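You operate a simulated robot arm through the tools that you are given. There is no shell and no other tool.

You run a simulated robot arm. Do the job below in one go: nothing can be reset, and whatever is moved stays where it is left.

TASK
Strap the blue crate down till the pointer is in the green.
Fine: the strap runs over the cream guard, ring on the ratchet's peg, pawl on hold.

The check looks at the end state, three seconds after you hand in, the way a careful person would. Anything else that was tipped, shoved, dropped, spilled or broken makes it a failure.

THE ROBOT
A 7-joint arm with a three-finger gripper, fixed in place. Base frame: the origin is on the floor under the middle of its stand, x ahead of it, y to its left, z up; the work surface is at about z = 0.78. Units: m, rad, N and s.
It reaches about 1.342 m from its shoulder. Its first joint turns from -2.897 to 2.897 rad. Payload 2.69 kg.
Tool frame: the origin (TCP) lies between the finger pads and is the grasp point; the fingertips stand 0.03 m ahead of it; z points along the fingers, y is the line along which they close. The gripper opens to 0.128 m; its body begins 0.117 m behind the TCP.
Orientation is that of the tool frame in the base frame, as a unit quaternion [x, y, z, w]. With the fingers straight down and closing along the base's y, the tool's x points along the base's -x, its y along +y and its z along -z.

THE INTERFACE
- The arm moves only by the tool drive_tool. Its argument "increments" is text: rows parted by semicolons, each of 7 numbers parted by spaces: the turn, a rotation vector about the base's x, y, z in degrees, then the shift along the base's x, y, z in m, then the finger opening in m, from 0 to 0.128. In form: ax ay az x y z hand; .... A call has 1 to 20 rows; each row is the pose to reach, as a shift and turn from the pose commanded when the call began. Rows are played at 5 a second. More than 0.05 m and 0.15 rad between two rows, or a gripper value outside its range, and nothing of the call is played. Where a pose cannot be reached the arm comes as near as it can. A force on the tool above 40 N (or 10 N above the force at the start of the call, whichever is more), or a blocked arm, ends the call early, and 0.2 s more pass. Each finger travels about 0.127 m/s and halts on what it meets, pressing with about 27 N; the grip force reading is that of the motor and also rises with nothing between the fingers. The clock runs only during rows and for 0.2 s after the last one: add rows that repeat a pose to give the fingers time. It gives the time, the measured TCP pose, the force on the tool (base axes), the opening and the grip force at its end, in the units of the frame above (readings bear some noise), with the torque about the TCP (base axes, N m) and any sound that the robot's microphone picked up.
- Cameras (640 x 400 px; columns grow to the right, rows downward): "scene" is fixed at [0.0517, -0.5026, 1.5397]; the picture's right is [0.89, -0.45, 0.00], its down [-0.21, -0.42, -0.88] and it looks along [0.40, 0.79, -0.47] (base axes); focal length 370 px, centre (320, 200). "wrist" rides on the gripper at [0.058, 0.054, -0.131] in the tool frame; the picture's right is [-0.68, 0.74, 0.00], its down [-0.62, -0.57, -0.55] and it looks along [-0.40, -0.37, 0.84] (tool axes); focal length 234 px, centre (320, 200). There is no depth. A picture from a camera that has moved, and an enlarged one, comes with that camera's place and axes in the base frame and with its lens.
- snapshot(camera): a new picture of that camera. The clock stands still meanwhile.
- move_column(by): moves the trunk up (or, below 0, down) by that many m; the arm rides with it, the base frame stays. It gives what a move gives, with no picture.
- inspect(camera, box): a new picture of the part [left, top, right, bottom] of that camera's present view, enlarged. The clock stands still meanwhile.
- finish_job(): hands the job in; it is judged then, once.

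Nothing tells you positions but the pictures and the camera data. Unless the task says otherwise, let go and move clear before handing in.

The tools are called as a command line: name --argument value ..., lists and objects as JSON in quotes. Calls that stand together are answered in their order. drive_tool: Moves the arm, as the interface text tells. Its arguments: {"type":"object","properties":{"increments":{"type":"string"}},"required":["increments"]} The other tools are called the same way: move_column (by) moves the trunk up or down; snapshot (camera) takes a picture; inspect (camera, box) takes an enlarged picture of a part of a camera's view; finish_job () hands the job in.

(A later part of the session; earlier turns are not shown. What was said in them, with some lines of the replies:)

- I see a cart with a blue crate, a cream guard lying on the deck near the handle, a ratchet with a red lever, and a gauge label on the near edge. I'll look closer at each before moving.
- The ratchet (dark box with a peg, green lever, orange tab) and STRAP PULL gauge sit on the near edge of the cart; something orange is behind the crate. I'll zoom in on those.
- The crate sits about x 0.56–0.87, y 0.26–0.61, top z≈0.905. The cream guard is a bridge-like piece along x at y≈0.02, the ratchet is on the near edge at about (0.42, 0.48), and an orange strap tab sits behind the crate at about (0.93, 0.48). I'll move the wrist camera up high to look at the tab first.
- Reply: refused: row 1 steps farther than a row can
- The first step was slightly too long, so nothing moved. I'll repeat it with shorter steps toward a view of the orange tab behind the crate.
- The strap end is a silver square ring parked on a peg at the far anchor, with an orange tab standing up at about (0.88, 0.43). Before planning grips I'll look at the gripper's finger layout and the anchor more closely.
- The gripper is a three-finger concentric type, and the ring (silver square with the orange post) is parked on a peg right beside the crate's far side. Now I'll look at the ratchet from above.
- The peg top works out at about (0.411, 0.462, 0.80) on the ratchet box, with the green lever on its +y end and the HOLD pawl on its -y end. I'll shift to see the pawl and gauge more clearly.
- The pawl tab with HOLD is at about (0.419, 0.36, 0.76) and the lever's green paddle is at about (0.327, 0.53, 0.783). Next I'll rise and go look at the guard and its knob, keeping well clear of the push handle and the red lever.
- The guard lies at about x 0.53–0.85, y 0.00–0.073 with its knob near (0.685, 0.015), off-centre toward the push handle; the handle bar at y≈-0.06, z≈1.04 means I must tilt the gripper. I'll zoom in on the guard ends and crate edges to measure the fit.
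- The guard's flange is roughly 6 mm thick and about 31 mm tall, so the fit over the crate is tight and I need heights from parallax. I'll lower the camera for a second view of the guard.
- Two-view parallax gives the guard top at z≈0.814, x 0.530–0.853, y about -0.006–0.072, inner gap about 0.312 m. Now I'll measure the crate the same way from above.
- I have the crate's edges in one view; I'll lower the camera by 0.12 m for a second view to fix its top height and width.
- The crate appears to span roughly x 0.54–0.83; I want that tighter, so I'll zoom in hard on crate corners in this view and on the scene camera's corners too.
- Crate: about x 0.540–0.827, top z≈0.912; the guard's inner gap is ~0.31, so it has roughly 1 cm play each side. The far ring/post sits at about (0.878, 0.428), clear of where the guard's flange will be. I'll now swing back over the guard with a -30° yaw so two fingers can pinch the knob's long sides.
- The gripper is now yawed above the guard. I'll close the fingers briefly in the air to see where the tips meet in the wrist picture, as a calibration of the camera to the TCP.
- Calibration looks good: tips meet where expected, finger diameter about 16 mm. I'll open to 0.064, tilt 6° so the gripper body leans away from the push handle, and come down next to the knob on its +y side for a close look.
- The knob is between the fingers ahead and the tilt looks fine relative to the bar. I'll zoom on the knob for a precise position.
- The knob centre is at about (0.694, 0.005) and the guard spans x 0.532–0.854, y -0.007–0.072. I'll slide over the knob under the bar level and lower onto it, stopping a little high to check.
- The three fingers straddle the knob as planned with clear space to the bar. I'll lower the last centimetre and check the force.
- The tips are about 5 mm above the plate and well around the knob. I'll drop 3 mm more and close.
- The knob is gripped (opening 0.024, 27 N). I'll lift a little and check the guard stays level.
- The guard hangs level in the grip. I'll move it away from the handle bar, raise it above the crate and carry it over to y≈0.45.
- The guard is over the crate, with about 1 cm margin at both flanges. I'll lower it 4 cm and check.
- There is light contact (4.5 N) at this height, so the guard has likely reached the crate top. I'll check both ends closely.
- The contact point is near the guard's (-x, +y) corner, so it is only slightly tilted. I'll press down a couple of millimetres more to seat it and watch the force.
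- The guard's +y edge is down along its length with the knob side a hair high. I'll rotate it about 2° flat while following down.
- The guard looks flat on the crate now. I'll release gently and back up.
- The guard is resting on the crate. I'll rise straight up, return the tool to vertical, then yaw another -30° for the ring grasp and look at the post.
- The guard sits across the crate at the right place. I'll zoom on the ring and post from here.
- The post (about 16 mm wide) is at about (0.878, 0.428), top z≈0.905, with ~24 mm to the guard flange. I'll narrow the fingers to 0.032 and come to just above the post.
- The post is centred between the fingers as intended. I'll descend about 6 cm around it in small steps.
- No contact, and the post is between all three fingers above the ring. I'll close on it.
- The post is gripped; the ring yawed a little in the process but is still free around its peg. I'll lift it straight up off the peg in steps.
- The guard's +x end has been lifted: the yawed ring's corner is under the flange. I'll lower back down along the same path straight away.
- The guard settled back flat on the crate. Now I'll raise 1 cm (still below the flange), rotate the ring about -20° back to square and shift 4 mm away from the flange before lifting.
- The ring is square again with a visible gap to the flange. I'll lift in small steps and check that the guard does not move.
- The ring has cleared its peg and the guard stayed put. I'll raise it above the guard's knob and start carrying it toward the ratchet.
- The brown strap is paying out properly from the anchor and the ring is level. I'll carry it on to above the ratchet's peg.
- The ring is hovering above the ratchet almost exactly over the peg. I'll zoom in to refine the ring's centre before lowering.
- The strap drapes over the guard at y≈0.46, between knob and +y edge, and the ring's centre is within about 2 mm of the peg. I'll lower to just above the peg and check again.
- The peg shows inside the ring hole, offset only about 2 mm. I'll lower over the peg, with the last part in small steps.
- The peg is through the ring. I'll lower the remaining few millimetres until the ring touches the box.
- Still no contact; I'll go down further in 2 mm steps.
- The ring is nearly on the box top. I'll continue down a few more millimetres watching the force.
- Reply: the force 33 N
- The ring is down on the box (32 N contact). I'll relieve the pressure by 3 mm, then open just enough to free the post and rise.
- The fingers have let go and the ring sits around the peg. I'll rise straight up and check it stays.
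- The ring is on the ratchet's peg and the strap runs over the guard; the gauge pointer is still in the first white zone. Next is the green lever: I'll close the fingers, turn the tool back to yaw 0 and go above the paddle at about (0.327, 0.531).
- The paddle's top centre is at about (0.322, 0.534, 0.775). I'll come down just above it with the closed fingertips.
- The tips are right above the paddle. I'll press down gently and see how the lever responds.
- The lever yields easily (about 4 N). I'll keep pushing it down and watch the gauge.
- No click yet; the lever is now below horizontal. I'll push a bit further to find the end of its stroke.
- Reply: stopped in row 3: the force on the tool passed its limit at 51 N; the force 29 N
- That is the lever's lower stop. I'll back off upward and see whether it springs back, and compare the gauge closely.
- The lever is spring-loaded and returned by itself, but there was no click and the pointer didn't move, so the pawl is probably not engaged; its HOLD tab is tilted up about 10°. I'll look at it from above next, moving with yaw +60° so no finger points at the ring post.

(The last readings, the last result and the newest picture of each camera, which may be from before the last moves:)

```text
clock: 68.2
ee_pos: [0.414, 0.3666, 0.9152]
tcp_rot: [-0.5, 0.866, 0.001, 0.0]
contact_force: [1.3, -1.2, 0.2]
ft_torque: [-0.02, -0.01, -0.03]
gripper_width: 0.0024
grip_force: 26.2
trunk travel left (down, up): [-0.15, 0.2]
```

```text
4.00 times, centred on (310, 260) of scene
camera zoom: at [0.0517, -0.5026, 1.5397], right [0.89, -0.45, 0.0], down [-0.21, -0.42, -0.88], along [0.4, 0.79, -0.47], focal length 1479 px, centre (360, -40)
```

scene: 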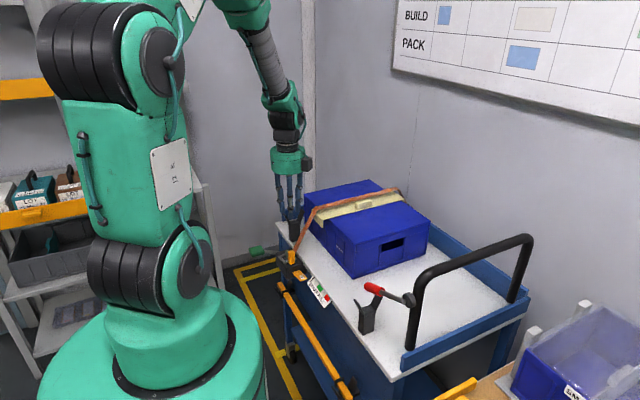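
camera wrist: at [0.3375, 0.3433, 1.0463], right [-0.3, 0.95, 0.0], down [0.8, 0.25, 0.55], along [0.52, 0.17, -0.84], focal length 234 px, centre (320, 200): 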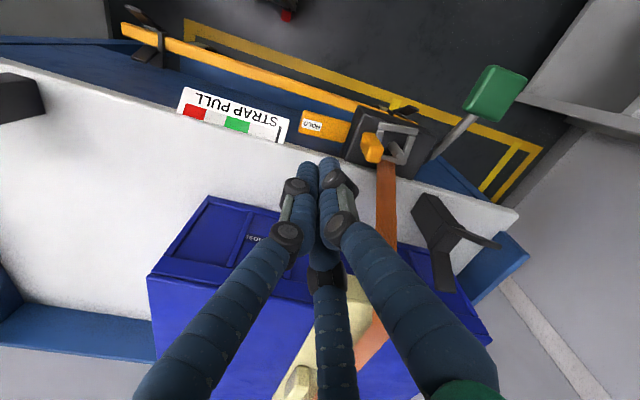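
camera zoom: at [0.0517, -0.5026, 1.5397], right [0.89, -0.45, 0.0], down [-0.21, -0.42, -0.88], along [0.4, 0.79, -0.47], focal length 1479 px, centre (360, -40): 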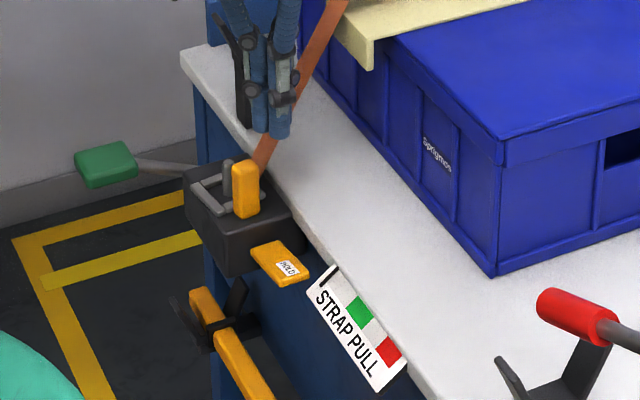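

I can clearly see the tab (x 0.402–0.429, y 0.344–0.403) and the ring seated round the peg. I'll lower the closed fingertips to the tab and press gently to feel how it moves.

drive_tool --increments "0 0 0 -0.001 -0.003 -0.04 0; 0 0 0 -0.001 -0.003 -0.08 0; 0 0 0 -0.001 -0.003 -0.11 0; 0 0 0 -0.001 -0.003 -0.12 0; 0 0 0 -0.001 -0.003 -0.12 0"

inspect --camera "scene" --box '[280, 220, 350, 300]'

inspect --camera "wrist" --box '[240, 60, 440, 190]'

```text
clock: 69.4
ee_pos: [0.412, 0.3651, 0.7953]
tcp_rot: [-0.5, 0.866, 0.001, -0.001]
contact_force: [0.9, -0.4, -0.9]
ft_torque: [0.05, 0.04, -0.03]
gripper_width: 0.0023
grip_force: 26.6
trunk travel left (down, up): [-0.15, 0.2]
```

```text
5.00 times, centred on (315, 260) of scene
camera zoom: at [0.0517, -0.5026, 1.5397], right [0.89, -0.45, 0.0], down [-0.21, -0.42, -0.88], along [0.4, 0.79, -0.47], focal length 1849 px, centre (345, -100)
```

zoom: 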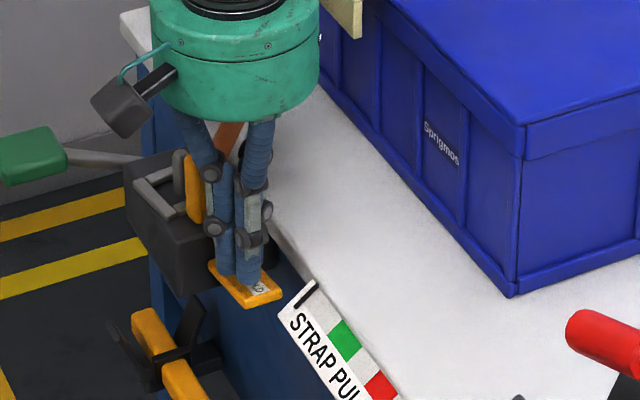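

```text
3.08 times, centred on (340, 125) of wrist
camera zoom: at [0.3359, 0.3408, 0.9248], right [-0.3, 0.95, 0.0], down [0.8, 0.25, 0.55], along [0.52, 0.17, -0.84], focal length 720 px, centre (258, 431)
```

zoom: 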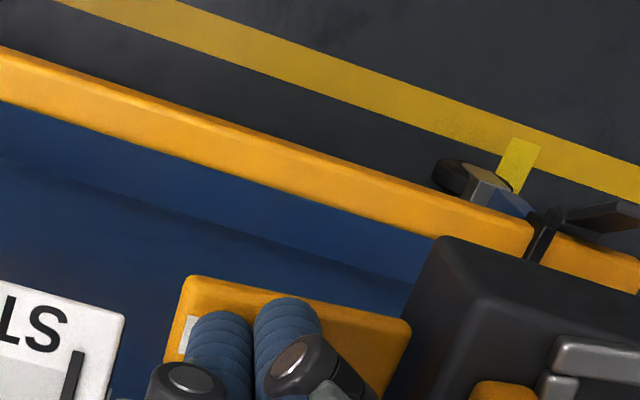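

The fingertips are just above the tab, clear of the gauge and deck. I'll press down in small steps.

drive_tool --increments "0 0 0 0 0 -0.003 0; 0 0 0 0 0 -0.006 0; 0 0 0 0 0 -0.009 0; 0 0 0 0 0 -0.012 0; 0 0 0 0 0 -0.012 0"

inspect --camera "scene" --box '[280, 220, 350, 300]'

```text
clock: 70.6
ee_pos: [0.4119, 0.3666, 0.7825]
tcp_rot: [-0.501, 0.865, 0.001, 0.0]
contact_force: [0.6, -0.2, -0.3]
ft_torque: [-0.02, 0.02, -0.03]
gripper_width: 0.0016
grip_force: 26.7
trunk travel left (down, up): [-0.15, 0.2]
```

```text
5.00 times, centred on (315, 260) of scene
camera zoom: at [0.0517, -0.5026, 1.5397], right [0.89, -0.45, 0.0], down [-0.21, -0.42, -0.88], along [0.4, 0.79, -0.47], focal length 1849 px, centre (345, -100)
```

zoom: 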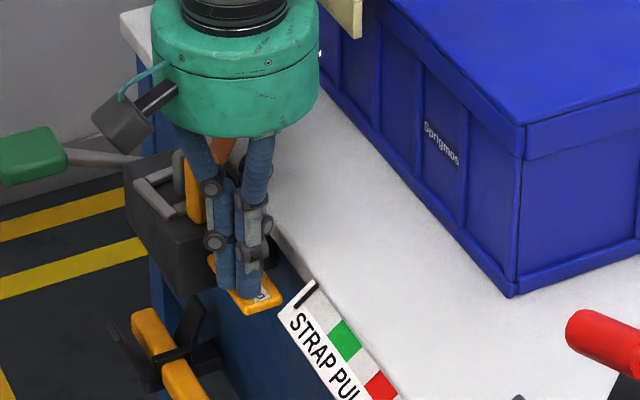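

Still almost no force; I'll keep pressing down step by step.

drive_tool --increments "0 0 0 0 0 -0.003 0; 0 0 0 0 0 -0.006 0; 0 0 0 0 0 -0.009 0; 0 0 0 0 0 -0.009 0"

inspect --camera "scene" --box '[280, 220, 350, 300]'

inspect --camera "wrist" --box '[240, 80, 400, 190]'

```text
clock: 71.1
ee_pos: [0.4118, 0.3658, 0.781]
tcp_rot: [-0.5, 0.866, 0.002, 0.0]
contact_force: [-8.0, -9.3, 27.9]
ft_torque: [-0.01, -0.02, -0.04]
gripper_width: 0.0059
grip_force: 31.4
trunk travel left (down, up): [-0.15, 0.2]
stopped in row 2: the force on the tool passed its limit at 48 N (the readings are from after the stop); the commanded pose is now the measured one
```

```text
5.00 times, centred on (315, 260) of scene
camera zoom: at [0.0517, -0.5026, 1.5397], right [0.89, -0.45, 0.0], down [-0.21, -0.42, -0.88], along [0.4, 0.79, -0.47], focal length 1849 px, centre (345, -100)
```

zoom: 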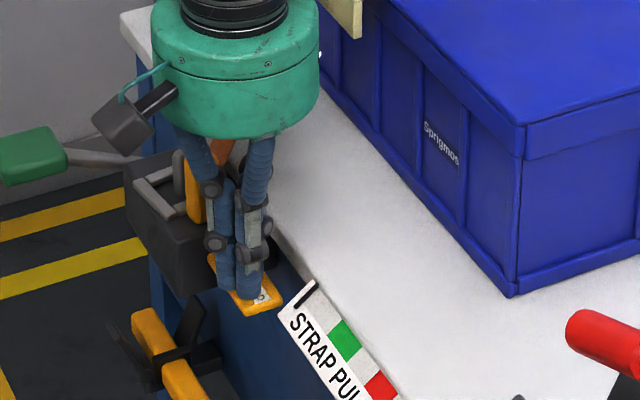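

```text
3.64 times, centred on (320, 135) of wrist
camera zoom: at [0.3359, 0.3413, 0.9121], right [-0.3, 0.95, 0.0], down [0.8, 0.25, 0.55], along [0.52, 0.17, -0.84], focal length 852 px, centre (320, 436)
```

zoom: 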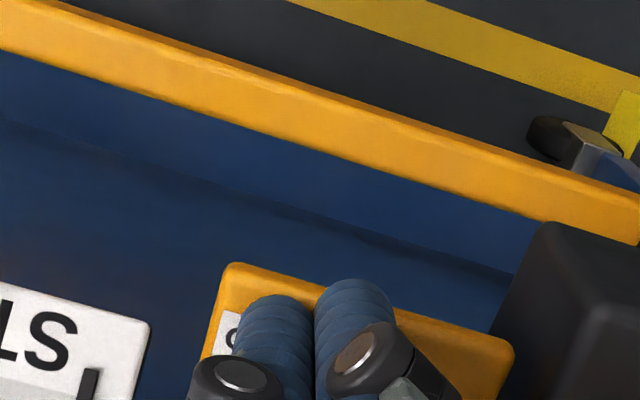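

Pressing meets a hard stop without any travel, so the tab may already be in its down position. I'll back off and compare with the earlier picture.

drive_tool --increments "0 0 0 0 0 0.006 0; 0 0 0 0 0 0.02 0; 0 0 0 0 0 0.05 0; 0 0 0 0 0 0.09 0; 0 0 0 0 0 0.13 0; 0 0 0 0 0 0.13 0"

inspect --camera "scene" --box '[300, 265, 340, 305]'

inspect --camera "wrist" --box '[240, 60, 440, 190]'

```text
clock: 72.5
ee_pos: [0.4111, 0.365, 0.9108]
tcp_rot: [-0.5, 0.866, 0.002, 0.0]
contact_force: [0.1, -0.1, 0.5]
ft_torque: [0.03, -0.03, -0.02]
gripper_width: 0.0019
grip_force: 31.4
trunk travel left (down, up): [-0.15, 0.2]
```

```text
10.00 times, centred on (320, 285) of scene
camera zoom: at [0.0517, -0.5026, 1.5397], right [0.89, -0.45, 0.0], down [-0.21, -0.42, -0.88], along [0.4, 0.79, -0.47], focal length 3698 px, centre (320, -650)
```

zoom: 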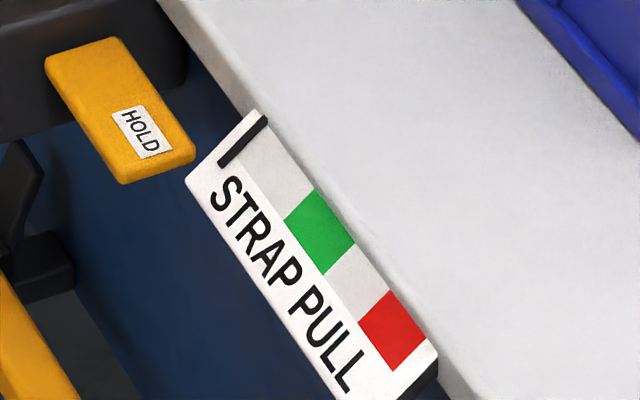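

```text
3.08 times, centred on (340, 125) of wrist
camera zoom: at [0.3355, 0.3418, 1.0411], right [-0.3, 0.95, 0.0], down [0.8, 0.25, 0.55], along [0.52, 0.17, -0.84], focal length 720 px, centre (258, 431)
```

zoom: 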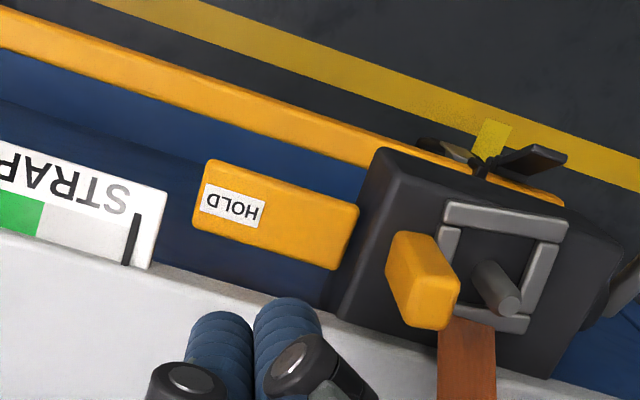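

The press worked: the tab's tip is now visibly lower than before and stays there, so the pawl should be on hold. I'll go back to the paddle and pump one stroke.

drive_tool --increments "0 0 0 0 0.01 0.02 0; 0 0 0 -0.02 0.04 0.02 0; 0 0 0 -0.04 0.075 0.02 0; 0 0 0 -0.06 0.11 0.01 0; 0 0 0 -0.08 0.145 -0.01 0; 0 0 0 -0.0935 0.17 -0.04 0; 0 0 0 -0.0935 0.17 -0.075 0; 0 0 0 -0.0935 0.17 -0.075 0"

inspect --camera "scene" --box '[230, 200, 340, 310]'

```text
clock: 74.3
ee_pos: [0.318, 0.5367, 0.8324]
tcp_rot: [-0.5, 0.866, 0.001, 0.0]
contact_force: [0.3, 0.8, -0.7]
ft_torque: [-0.03, 0.01, 0.03]
gripper_width: 0.0021
grip_force: 32.0
trunk travel left (down, up): [-0.15, 0.2]
```

```text
3.64 times, centred on (285, 255) of scene
camera zoom: at [0.0517, -0.5026, 1.5397], right [0.89, -0.45, 0.0], down [-0.21, -0.42, -0.88], along [0.4, 0.79, -0.47], focal length 1345 px, centre (447, 0)
```

zoom: 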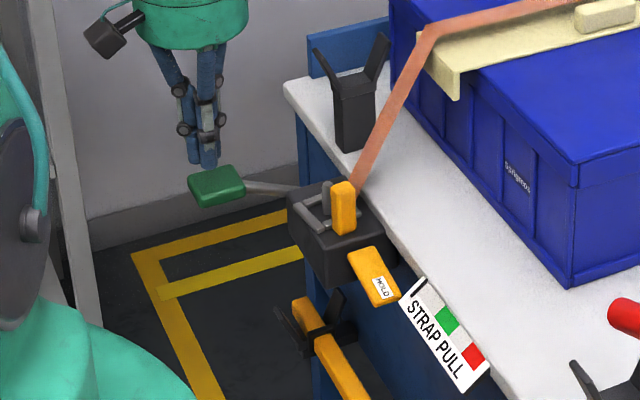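

In position above the paddle with the pawl tab down. One pump stroke down now.

drive_tool --increments "0 0 0 0 -0.001 -0.012 0; 0 0 0 0 -0.001 -0.024 0; 0 0 0 0 -0.001 -0.036 0; 0 0 0 0 -0.001 -0.048 0; 0 0 0 0.001 -0.001 -0.058 0; 0 0 0 0.002 -0.001 -0.066 0; 0 0 0 0.003 -0.001 -0.070 0; 0 0 0 0.003 -0.001 -0.070 0"

inspect --camera "scene" --box '[240, 220, 340, 310]'

```text
clock: 76.1
ee_pos: [0.323, 0.5348, 0.7641]
tcp_rot: [-0.5, 0.866, 0.002, 0.0]
contact_force: [-0.9, 0.9, 5.7]
ft_torque: [0.06, -0.05, 0.01]
gripper_width: 0.0023
grip_force: 31.3
trunk travel left (down, up): [-0.15, 0.2]
```

```text
4.44 times, centred on (290, 265) of scene
camera zoom: at [0.0517, -0.5026, 1.5397], right [0.89, -0.45, 0.0], down [-0.21, -0.42, -0.88], along [0.4, 0.79, -0.47], focal length 1644 px, centre (453, -89)
```

zoom: 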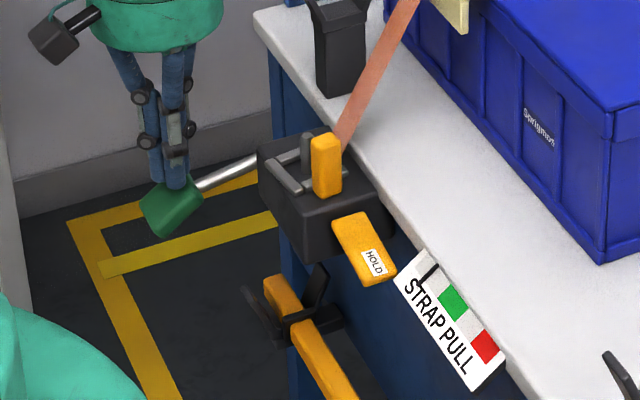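

The pointer seems to have moved a little; I'll check it closely before the return stroke.

inspect --camera "scene" --box '[300, 265, 340, 305]'

drive_tool --increments "0 0 0 -0.001 0 0.015 0; 0 0 0 -0.003 0 0.03 0; 0 0 0 -0.003 0 0.045 0; 0 0 0 -0.003 0 0.06 0; 0 0 0 -0.003 0 0.068 0; 0 0 0 -0.003 0 0.068 0"

inspect --camera "scene" --box '[300, 265, 340, 305]'

inspect --camera "scene" --box '[230, 200, 340, 310]'

```text
10.00 times, centred on (320, 285) of scene
camera zoom: at [0.0517, -0.5026, 1.5397], right [0.89, -0.45, 0.0], down [-0.21, -0.42, -0.88], along [0.4, 0.79, -0.47], focal length 3698 px, centre (320, -650)
```

zoom: 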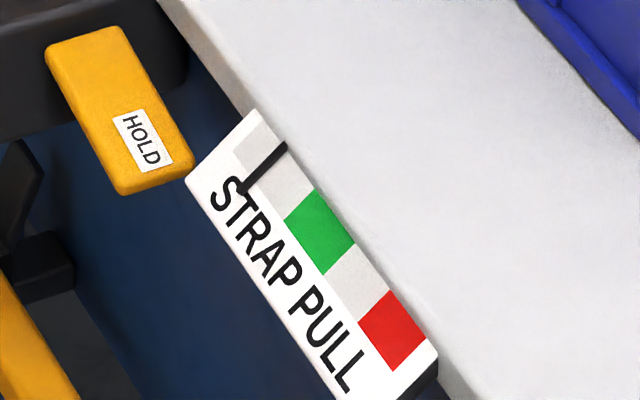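

```text
clock: 77.5
ee_pos: [0.3188, 0.534, 0.8341]
tcp_rot: [-0.5, 0.866, 0.001, 0.0]
contact_force: [0.7, 0.2, -0.8]
ft_torque: [0.03, -0.03, -0.01]
gripper_width: 0.0022
grip_force: 31.1
trunk travel left (down, up): [-0.15, 0.2]
```

```text
10.00 times, centred on (320, 285) of scene
camera zoom: at [0.0517, -0.5026, 1.5397], right [0.89, -0.45, 0.0], down [-0.21, -0.42, -0.88], along [0.4, 0.79, -0.47], focal length 3698 px, centre (320, -650)
```

zoom: 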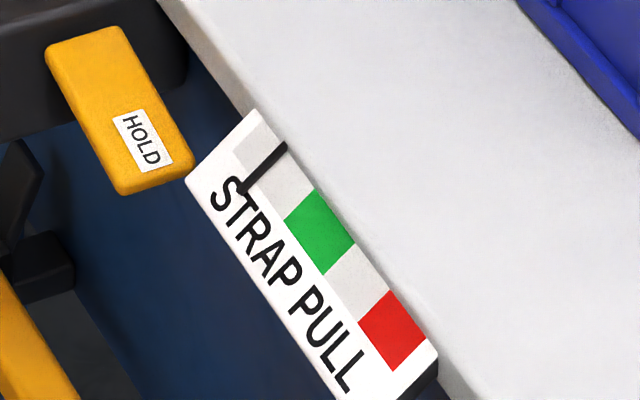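

```text
3.64 times, centred on (285, 255) of scene
camera zoom: at [0.0517, -0.5026, 1.5397], right [0.89, -0.45, 0.0], down [-0.21, -0.42, -0.88], along [0.4, 0.79, -0.47], focal length 1345 px, centre (447, 0)
```

zoom: 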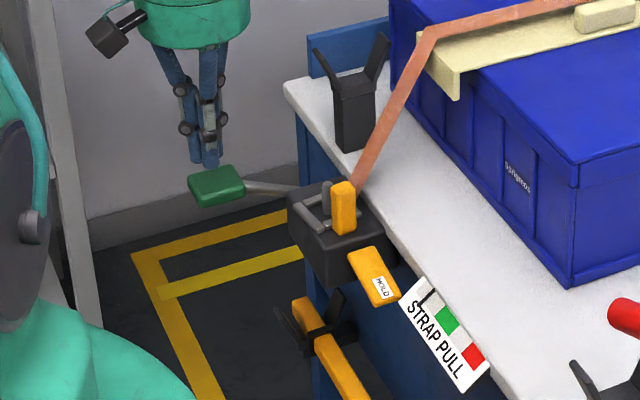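

Each stroke now holds: the pointer moved about a third of the way toward the green and stayed after the lever returned. I'll do a second stroke.

drive_tool --increments "0 0 0 0 0 -0.012 0; 0 0 0 0 0 -0.024 0; 0 0 0 0 0 -0.036 0; 0 0 0 0 0 -0.048 0; 0 0 0 0.001 0 -0.058 0; 0 0 0 0.002 0 -0.066 0; 0 0 0 0.003 0 -0.070 0; 0 0 0 0.003 0 -0.070 0; 0 0 0 0.002 0 -0.055 0; 0 0 0 0 0 -0.04 0; 0 0 0 0 0 -0.025 0; 0 0 0 0 0 -0.01 0; 0 0 0 0 0 0 0; 0 0 0 0 0 0 0"

inspect --camera "scene" --box '[300, 265, 340, 305]'

inspect --camera "scene" --box '[240, 170, 440, 300]'

```text
clock: 80.5
ee_pos: [0.3182, 0.5345, 0.8335]
tcp_rot: [-0.5, 0.866, 0.001, 0.001]
contact_force: [0.8, -0.1, 0.3]
ft_torque: [0.04, -0.04, 0.02]
gripper_width: 0.002
grip_force: 31.7
trunk travel left (down, up): [-0.15, 0.2]
```

```text
10.00 times, centred on (320, 285) of scene
camera zoom: at [0.0517, -0.5026, 1.5397], right [0.89, -0.45, 0.0], down [-0.21, -0.42, -0.88], along [0.4, 0.79, -0.47], focal length 3698 px, centre (320, -650)
```

zoom: 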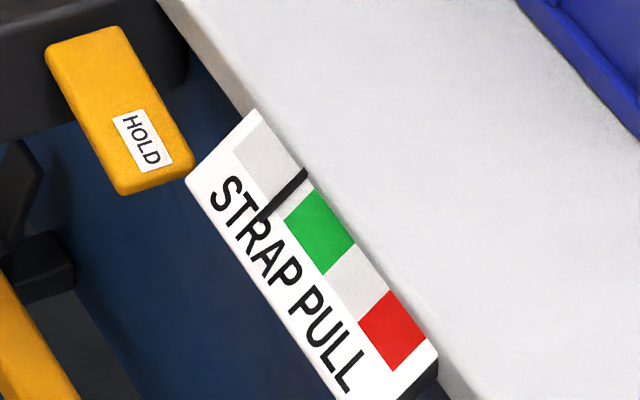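

```text
3.08 times, centred on (340, 235) of scene
camera zoom: at [0.0517, -0.5026, 1.5397], right [0.89, -0.45, 0.0], down [-0.21, -0.42, -0.88], along [0.4, 0.79, -0.47], focal length 1138 px, centre (258, 92)
```

zoom: 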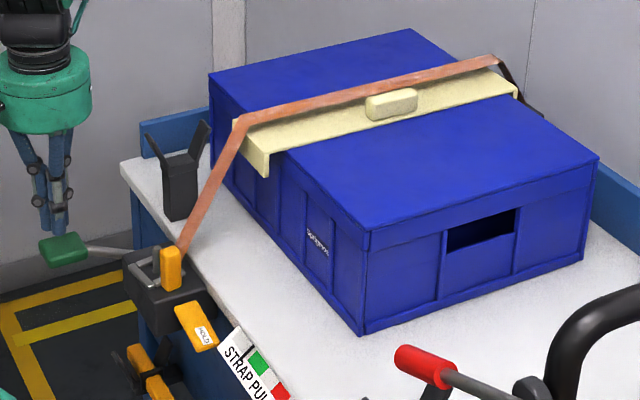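

The pointer advanced again to just before the green. The strap lies properly over the guard. Third stroke now.

drive_tool --increments "0 0 0 0 0 -0.012 0; 0 0 0 0 0 -0.024 0; 0 0 0 0 0 -0.036 0; 0 0 0 0 0 -0.048 0; 0 0 0 0.001 0 -0.058 0; 0 0 0 0.002 0 -0.066 0; 0 0 0 0.003 0 -0.070 0; 0 0 0 0.003 0 -0.070 0; 0 0 0 0.002 0 -0.055 0; 0 0 0 0 0 -0.04 0; 0 0 0 0 0 -0.025 0; 0 0 0 0 0 -0.01 0; 0 0 0 0 0 0 0; 0 0 0 0 0 0 0"

inspect --camera "scene" --box '[300, 265, 340, 305]'

inspect --camera "scene" --box '[240, 170, 440, 300]'

```text
clock: 83.5
ee_pos: [0.319, 0.5351, 0.8332]
tcp_rot: [-0.5, 0.866, 0.001, -0.001]
contact_force: [0.1, -0.3, -0.1]
ft_torque: [0.01, 0.0, -0.02]
gripper_width: 0.0022
grip_force: 31.4
trunk travel left (down, up): [-0.15, 0.2]
```

```text
10.00 times, centred on (320, 285) of scene
camera zoom: at [0.0517, -0.5026, 1.5397], right [0.89, -0.45, 0.0], down [-0.21, -0.42, -0.88], along [0.4, 0.79, -0.47], focal length 3698 px, centre (320, -650)
```

zoom: 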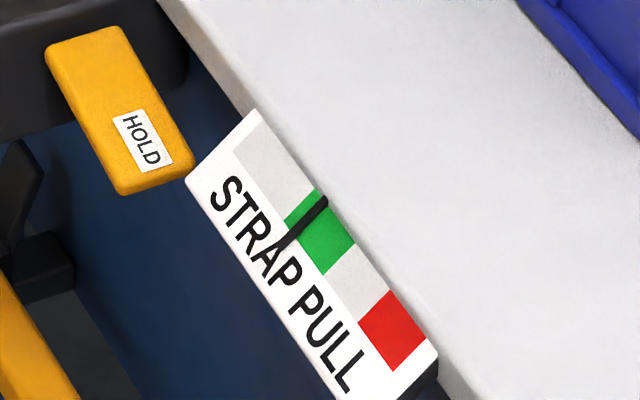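

```text
3.08 times, centred on (340, 235) of scene
camera zoom: at [0.0517, -0.5026, 1.5397], right [0.89, -0.45, 0.0], down [-0.21, -0.42, -0.88], along [0.4, 0.79, -0.47], focal length 1138 px, centre (258, 92)
```

zoom: 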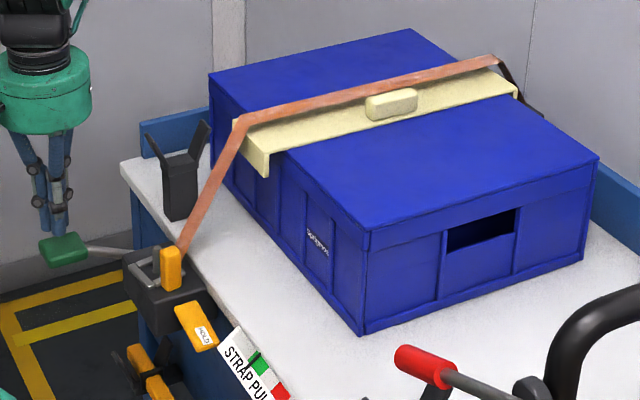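

The pointer is in the green but close to its lower edge (about 98 of the 89–154 band). One more equal stroke should bring it to ~130, safely inside, so I'll do a fourth.

drive_tool --increments "0 0 0 0 0 -0.012 0; 0 0 0 0 0 -0.024 0; 0 0 0 0 0 -0.036 0; 0 0 0 0 0 -0.046 0; 0 0 0 0.001 0 -0.054 0; 0 0 0 0.002 0 -0.060 0; 0 0 0 0.002 0 -0.060 0; 0 0 0 0.002 0 -0.05 0; 0 0 0 0 0 -0.035 0; 0 0 0 0 0 -0.02 0; 0 0 0 0 0 -0.005 0; 0 0 0 0 0 0 0; 0 0 0 0 0 0 0"

inspect --camera "scene" --box '[300, 265, 340, 305]'

inspect --camera "scene" --box '[240, 170, 440, 300]'

```text
clock: 86.3
ee_pos: [0.3191, 0.5342, 0.8333]
tcp_rot: [-0.5, 0.866, 0.001, 0.001]
contact_force: [0.2, 0.6, 0.4]
ft_torque: [-0.01, 0.01, -0.02]
gripper_width: 0.0021
grip_force: 32.0
trunk travel left (down, up): [-0.15, 0.2]
```

```text
10.00 times, centred on (320, 285) of scene
camera zoom: at [0.0517, -0.5026, 1.5397], right [0.89, -0.45, 0.0], down [-0.21, -0.42, -0.88], along [0.4, 0.79, -0.47], focal length 3698 px, centre (320, -650)
```

zoom: 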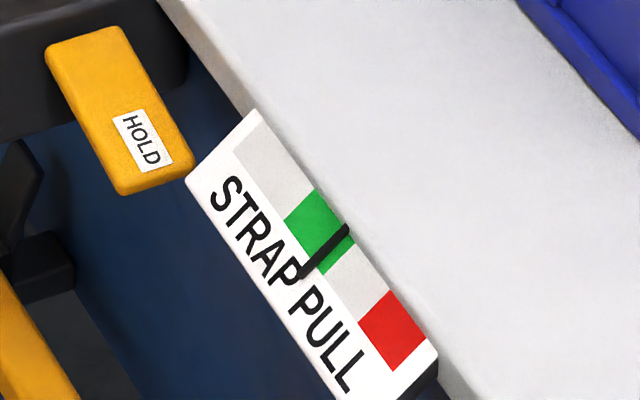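

```text
3.08 times, centred on (340, 235) of scene
camera zoom: at [0.0517, -0.5026, 1.5397], right [0.89, -0.45, 0.0], down [-0.21, -0.42, -0.88], along [0.4, 0.79, -0.47], focal length 1138 px, centre (258, 92)
```

zoom: 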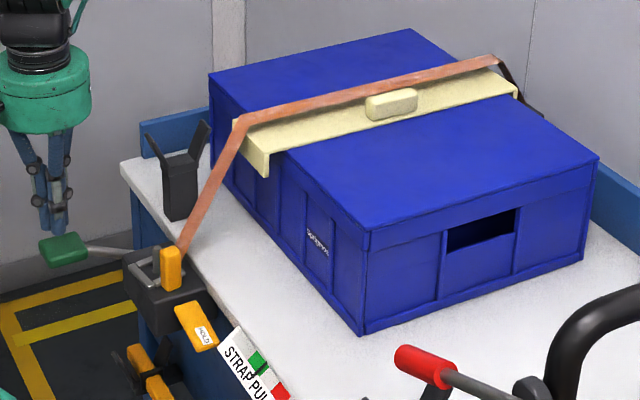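

The pointer now sits inside the green from this angle (toward its upper half). The pointer stands off the plate, so I'll rise clear and check the reading squarely with the wrist camera.

drive_tool --increments "0 0 0 0 0 0.04 0; 0 0 0 0 -0.01 0.08 0; 0 0 0 0.01 -0.04 0.12 0; 0 0 0 0.02 -0.08 0.13 0; 0 0 0 0.03 -0.12 0.13 0; 0 0 0 0.04 -0.16 0.13 0; 0 0 0 0.05 -0.20 0.13 0; 0 0 0 0.06 -0.235 0.13 0; 0 0 0 0.06 -0.245 0.13 0; 0 0 0 0.06 -0.245 0.13 0"

snapshot --camera "wrist"

inspect --camera "wrist" --box '[240, 80, 400, 180]'

inspect --camera "scene" --box '[300, 265, 340, 305]'

```text
refused: row 3 steps farther than a row can; nothing moved
```

```text
taken
camera wrist: at [0.2428, 0.5107, 0.9642], right [-0.3, 0.95, 0.0], down [0.8, 0.25, 0.55], along [0.52, 0.17, -0.84], focal length 234 px, centre (320, 200)
```

wrist: 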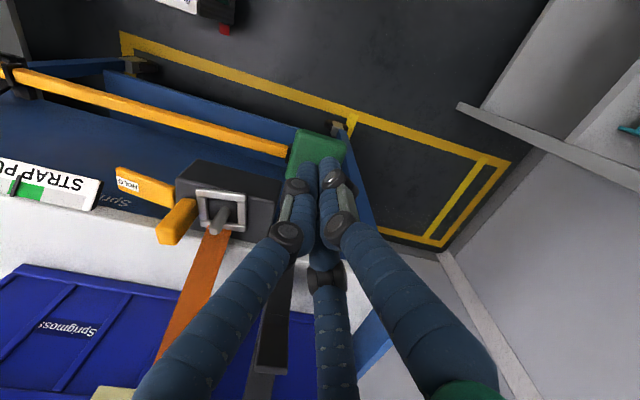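

```text
4.00 times, centred on (320, 130) of wrist
camera zoom: at [0.2428, 0.5107, 0.9642], right [-0.3, 0.95, 0.0], down [0.8, 0.25, 0.55], along [0.52, 0.17, -0.84], focal length 937 px, centre (320, 480)
```

zoom: 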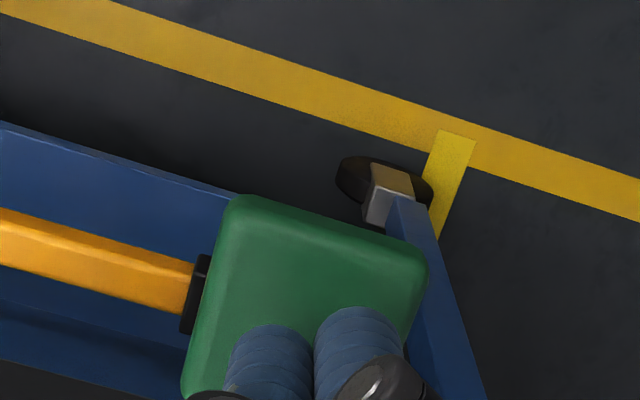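

```text
10.00 times, centred on (320, 285) of scene
camera zoom: at [0.0517, -0.5026, 1.5397], right [0.89, -0.45, 0.0], down [-0.21, -0.42, -0.88], along [0.4, 0.79, -0.47], focal length 3698 px, centre (320, -650)
```

zoom: 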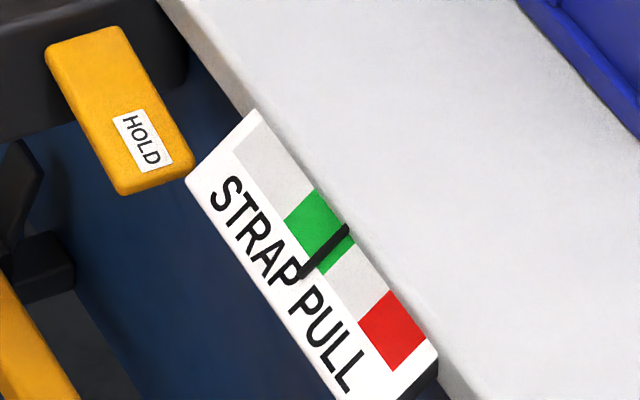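

A step was too long so nothing moved. I'll repeat the move with shorter steps to get a square view of the gauge.

drive_tool --increments "0 0 0 0 0 0.04 0; 0 0 0 0 -0.005 0.08 0; 0 0 0 0.005 -0.03 0.115 0; 0 0 0 0.013 -0.068 0.13 0; 0 0 0 0.022 -0.11 0.13 0; 0 0 0 0.031 -0.15 0.13 0; 0 0 0 0.04 -0.19 0.13 0; 0 0 0 0.05 -0.225 0.13 0; 0 0 0 0.055 -0.245 0.13 0; 0 0 0 0.055 -0.245 0.13 0"

snapshot --camera "wrist"

inspect --camera "wrist" --box '[240, 60, 400, 160]'

inspect --camera "scene" --box '[300, 265, 340, 305]'

```text
clock: 88.5
ee_pos: [0.3729, 0.2868, 0.9629]
tcp_rot: [-0.501, 0.866, 0.001, 0.0]
contact_force: [0.7, -0.1, 0.0]
ft_torque: [0.02, -0.03, 0.01]
gripper_width: 0.0021
grip_force: 31.2
trunk travel left (down, up): [-0.15, 0.2]
```

```text
taken
camera wrist: at [0.2964, 0.2639, 1.0947], right [-0.3, 0.95, 0.0], down [0.8, 0.25, 0.55], along [0.52, 0.17, -0.84], focal length 234 px, centre (320, 200)
```

wrist: 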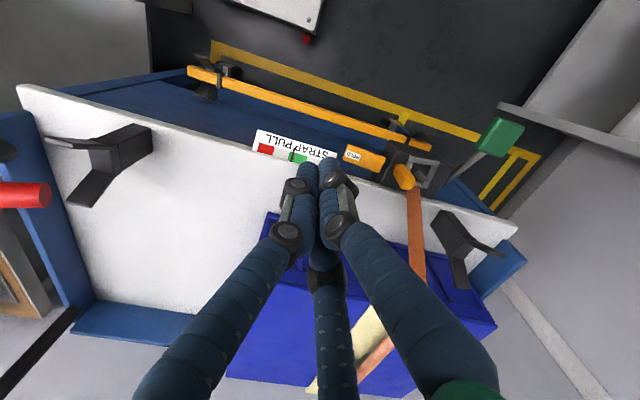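

```text
4.00 times, centred on (320, 110) of wrist
camera zoom: at [0.2964, 0.2639, 1.0947], right [-0.3, 0.95, 0.0], down [0.8, 0.25, 0.55], along [0.52, 0.17, -0.84], focal length 937 px, centre (320, 560)
```

zoom: 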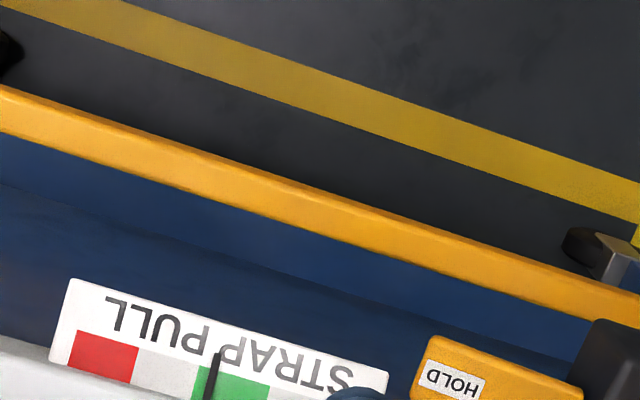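

```text
10.00 times, centred on (320, 285) of scene
camera zoom: at [0.0517, -0.5026, 1.5397], right [0.89, -0.45, 0.0], down [-0.21, -0.42, -0.88], along [0.4, 0.79, -0.47], focal length 3698 px, centre (320, -650)
```

zoom: 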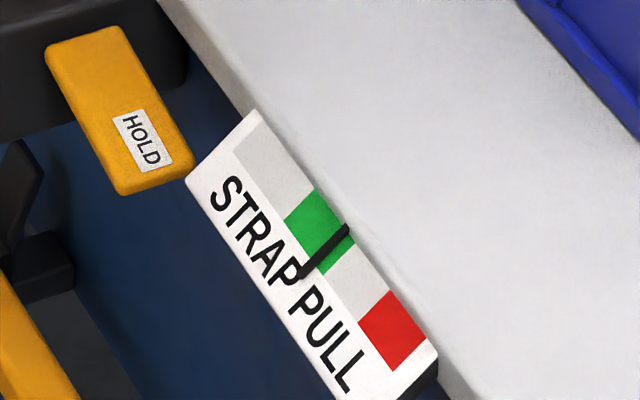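

Viewed squarely, the pointer is still inside the green though nearer its upper edge; I'll zoom in to judge the margin.

inspect --camera "wrist" --box '[245, 120, 325, 170]'

inspect --camera "wrist" --box '[278, 140, 318, 165]'

```text
8.00 times, centred on (285, 145) of wrist
camera zoom: at [0.2964, 0.2639, 1.0947], right [-0.3, 0.95, 0.0], down [0.8, 0.25, 0.55], along [0.52, 0.17, -0.84], focal length 1873 px, centre (600, 640)
```

zoom: 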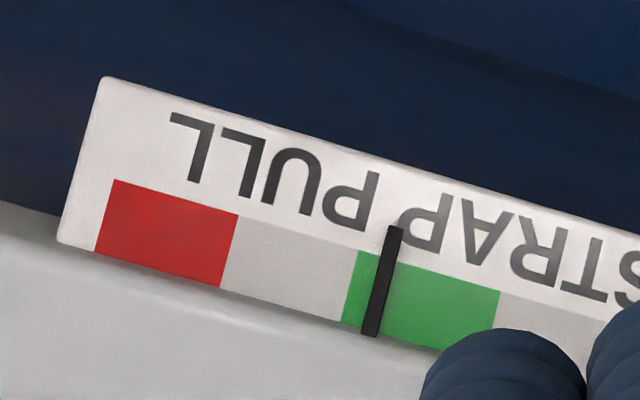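

```text
16.00 times, centred on (298, 152) of wrist
camera zoom: at [0.2964, 0.2639, 1.0947], right [-0.3, 0.95, 0.0], down [0.8, 0.25, 0.55], along [0.52, 0.17, -0.84], focal length 3747 px, centre (672, 960)
```

zoom: 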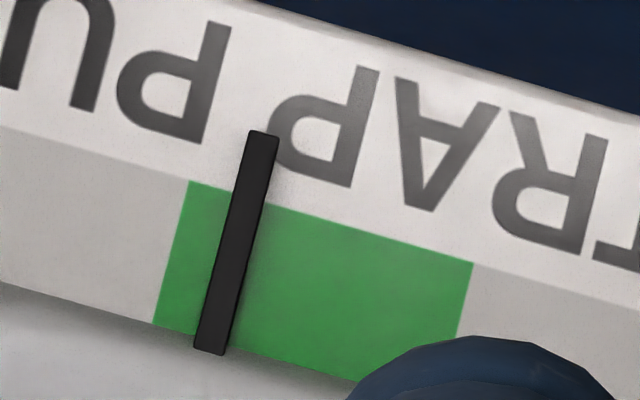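

The pointer is fully inside the green with clear margin and steady. Now I'll check that the strap truly lies on the guard at both ends.

inspect --camera "scene" --box '[305, 185, 365, 235]'

inspect --camera "scene" --box '[370, 175, 430, 215]'

inspect --camera "scene" --box '[260, 220, 320, 280]'

```text
8.00 times, centred on (335, 210) of scene
camera zoom: at [0.0517, -0.5026, 1.5397], right [0.89, -0.45, 0.0], down [-0.21, -0.42, -0.88], along [0.4, 0.79, -0.47], focal length 2959 px, centre (200, 120)
```

zoom: 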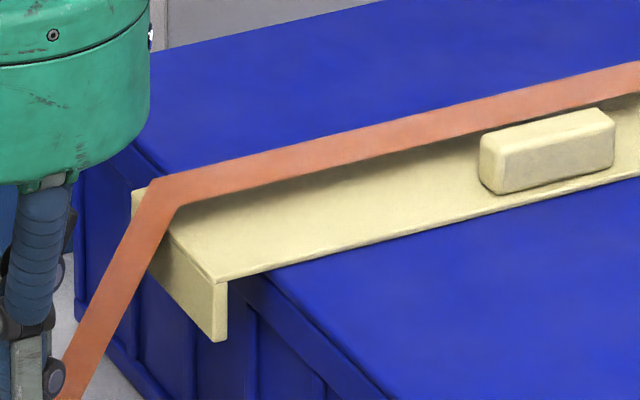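

```text
10.00 times, centred on (400, 195) of scene
camera zoom: at [0.0517, -0.5026, 1.5397], right [0.89, -0.45, 0.0], down [-0.21, -0.42, -0.88], along [0.4, 0.79, -0.47], focal length 3698 px, centre (-480, 250)
```

zoom: 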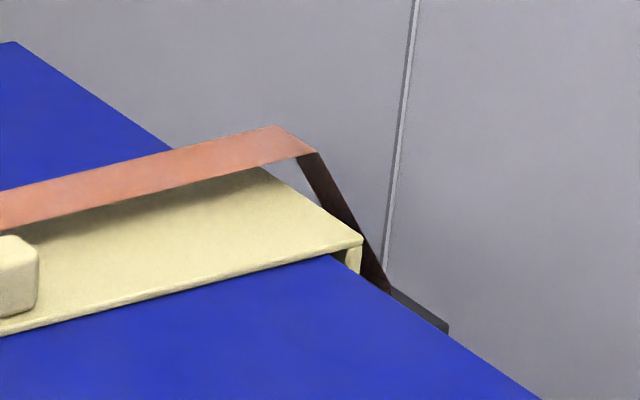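

```text
6.67 times, centred on (290, 250) of scene
camera zoom: at [0.0517, -0.5026, 1.5397], right [0.89, -0.45, 0.0], down [-0.21, -0.42, -0.88], along [0.4, 0.79, -0.47], focal length 2466 px, centre (520, -133)
```

zoom: 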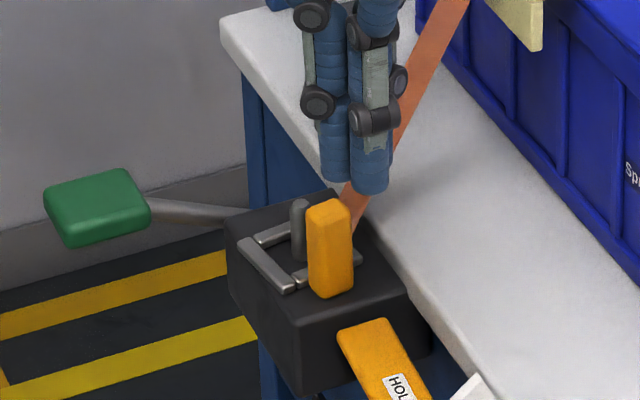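

The strap bends over both ends of the guard, clear of the knob, the ring is round the peg and the tab shows HOLD down. I'll retract the arm well clear and take a final look.

drive_tool --increments "0 0 0 0 0 0.045 0.02; 0 0 0 0 0 0.09 0.04; 0 0 0 0 0 0.135 0.06; 0 0 0 0 0 0.18 0.06; 0 0 0 0 -0.02 0.22 0.06; 0 0 0 0 -0.06 0.22 0.06; 0 0 0 0 -0.10 0.22 0.06; 0 0 0 0 -0.10 0.22 0.06; 0 0 0 0 -0.10 0.22 0.06; 0 0 0 0 -0.10 0.22 0.06; 0 0 0 0 -0.10 0.22 0.06; 0 0 0 0 -0.10 0.22 0.06; 0 0 0 0 -0.10 0.22 0.06; 0 0 0 0 -0.10 0.22 0.06; 0 0 0 0 -0.10 0.22 0.06"

snapshot --camera "scene"

snapshot --camera "wrist"

inspect --camera "scene" --box '[300, 265, 340, 305]'

inspect --camera "scene" --box '[250, 170, 450, 300]'

```text
clock: 91.7
ee_pos: [0.3735, 0.191, 1.183]
tcp_rot: [-0.5, 0.866, 0.001, 0.0]
contact_force: [-0.2, -0.9, -0.2]
ft_torque: [-0.01, -0.01, 0.05]
gripper_width: 0.0597
grip_force: 0.0
trunk travel left (down, up): [-0.15, 0.2]
```

```text
taken
```

scene: 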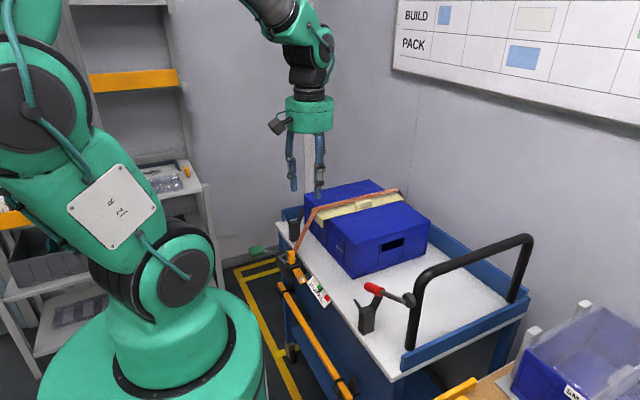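

```text
taken
camera wrist: at [0.2974, 0.1675, 1.3136], right [-0.3, 0.95, 0.0], down [0.8, 0.25, 0.55], along [0.52, 0.17, -0.84], focal length 234 px, centre (320, 200)
```

wrist: 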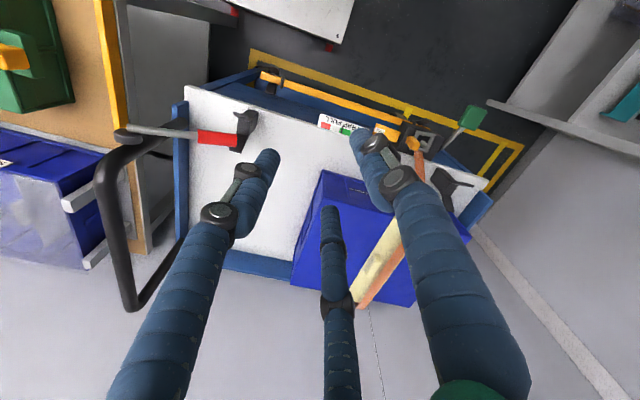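

```text
10.00 times, centred on (320, 285) of scene
camera zoom: at [0.0517, -0.5026, 1.5397], right [0.89, -0.45, 0.0], down [-0.21, -0.42, -0.88], along [0.4, 0.79, -0.47], focal length 3698 px, centre (320, -650)
```

zoom: 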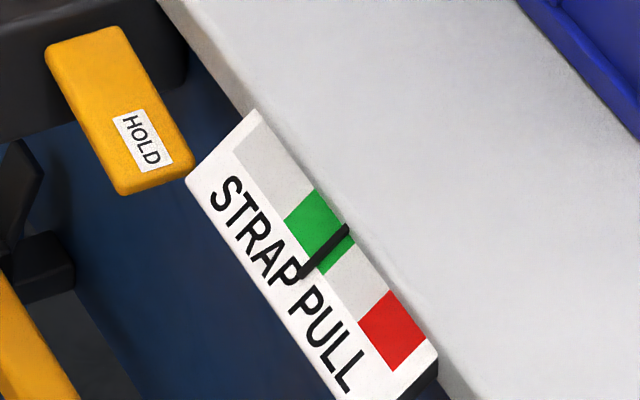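

```text
3.08 times, centred on (350, 235) of scene
camera zoom: at [0.0517, -0.5026, 1.5397], right [0.89, -0.45, 0.0], down [-0.21, -0.42, -0.88], along [0.4, 0.79, -0.47], focal length 1138 px, centre (228, 92)
```

zoom: 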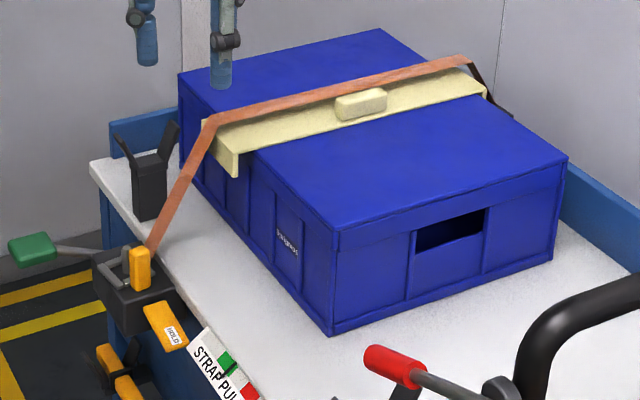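

Everything is stable. One last check from above that the strap sits on the guard's width.

drive_tool --increments "0 0 0 0.03 0.03 0.01 0.06; 0 0 0 0.06 0.06 0.02 0.06; 0 0 0 0.09 0.09 0.02 0.06; 0 0 0 0.12 0.12 0.02 0.06; 0 0 0 0.15 0.15 0.02 0.06; 0 0 0 0.17 0.18 0.02 0.06; 0 0 0 0.17 0.18 0.02 0.06"

snapshot --camera "wrist"

inspect --camera "wrist" --box '[250, 60, 450, 220]'

```text
clock: 93.3
ee_pos: [0.543, 0.371, 1.2049]
tcp_rot: [-0.5, 0.866, 0.0, -0.001]
contact_force: [0.2, 0.9, -0.5]
ft_torque: [-0.06, 0.06, 0.01]
gripper_width: 0.06
grip_force: 0.0
trunk travel left (down, up): [-0.15, 0.2]
```

```text
taken
camera wrist: at [0.4685, 0.3469, 1.3354], right [-0.3, 0.95, 0.0], down [0.8, 0.25, 0.55], along [0.52, 0.17, -0.84], focal length 234 px, centre (320, 200)
```

wrist: 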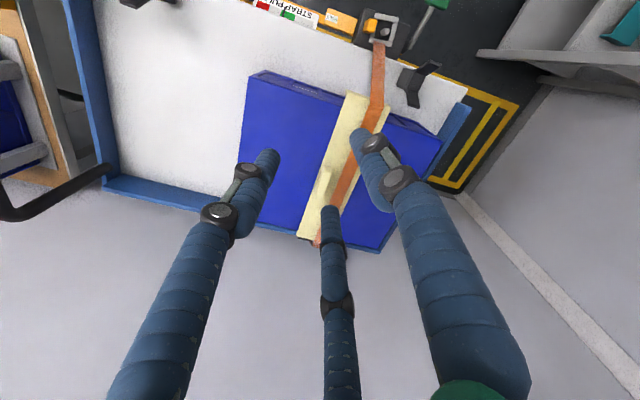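

```text
2.50 times, centred on (350, 140) of wrist
camera zoom: at [0.4685, 0.3469, 1.3354], right [-0.3, 0.95, 0.0], down [0.8, 0.25, 0.55], along [0.52, 0.17, -0.84], focal length 585 px, centre (245, 350)
```

zoom: 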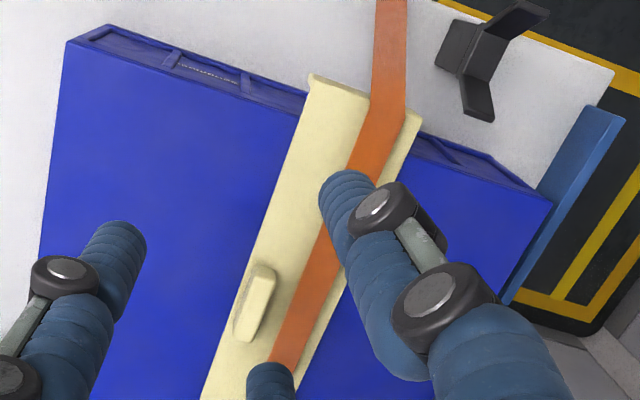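

The strap lies on the guard's flat part between the knob and its edge. The ring is on the peg, the pawl is on HOLD and the pointer is steady in the green. The arm is clear, so I'm handing in.

finish_job

```text
The job is handed in.
```

The blue crate is strapped down and the pointer is in the green. I've handed the job in, but no verdict has come back yet.

- **Guard:** it sits flat across the crate, with a flange over each side edge.
- **Strap:** it runs over the guard's flat part between the knob and the edge.
- **Ring:** it is seated on the ratchet's peg.
- **Pawl:** it started off hold, so I pressed the tab down. It has held after every stroke since.
- **Tension:** it took four lever strokes. The pointer is fully inside the green but toward the upper end, about 80% of the way up. It stayed steady for several seconds before I handed in.

On the first try at lifting the ring off its far peg, its corner caught under the guard and raised that end about 3 cm. I lowered it straight back, turned the ring square and lifted again. The guard settled flat, and I saw nothing else moved out of place.

The lever hit its lower stop once and the pawl tab hit its stop once, each at about 50 N. I saw no damage from either. The arm is clear of the cart.
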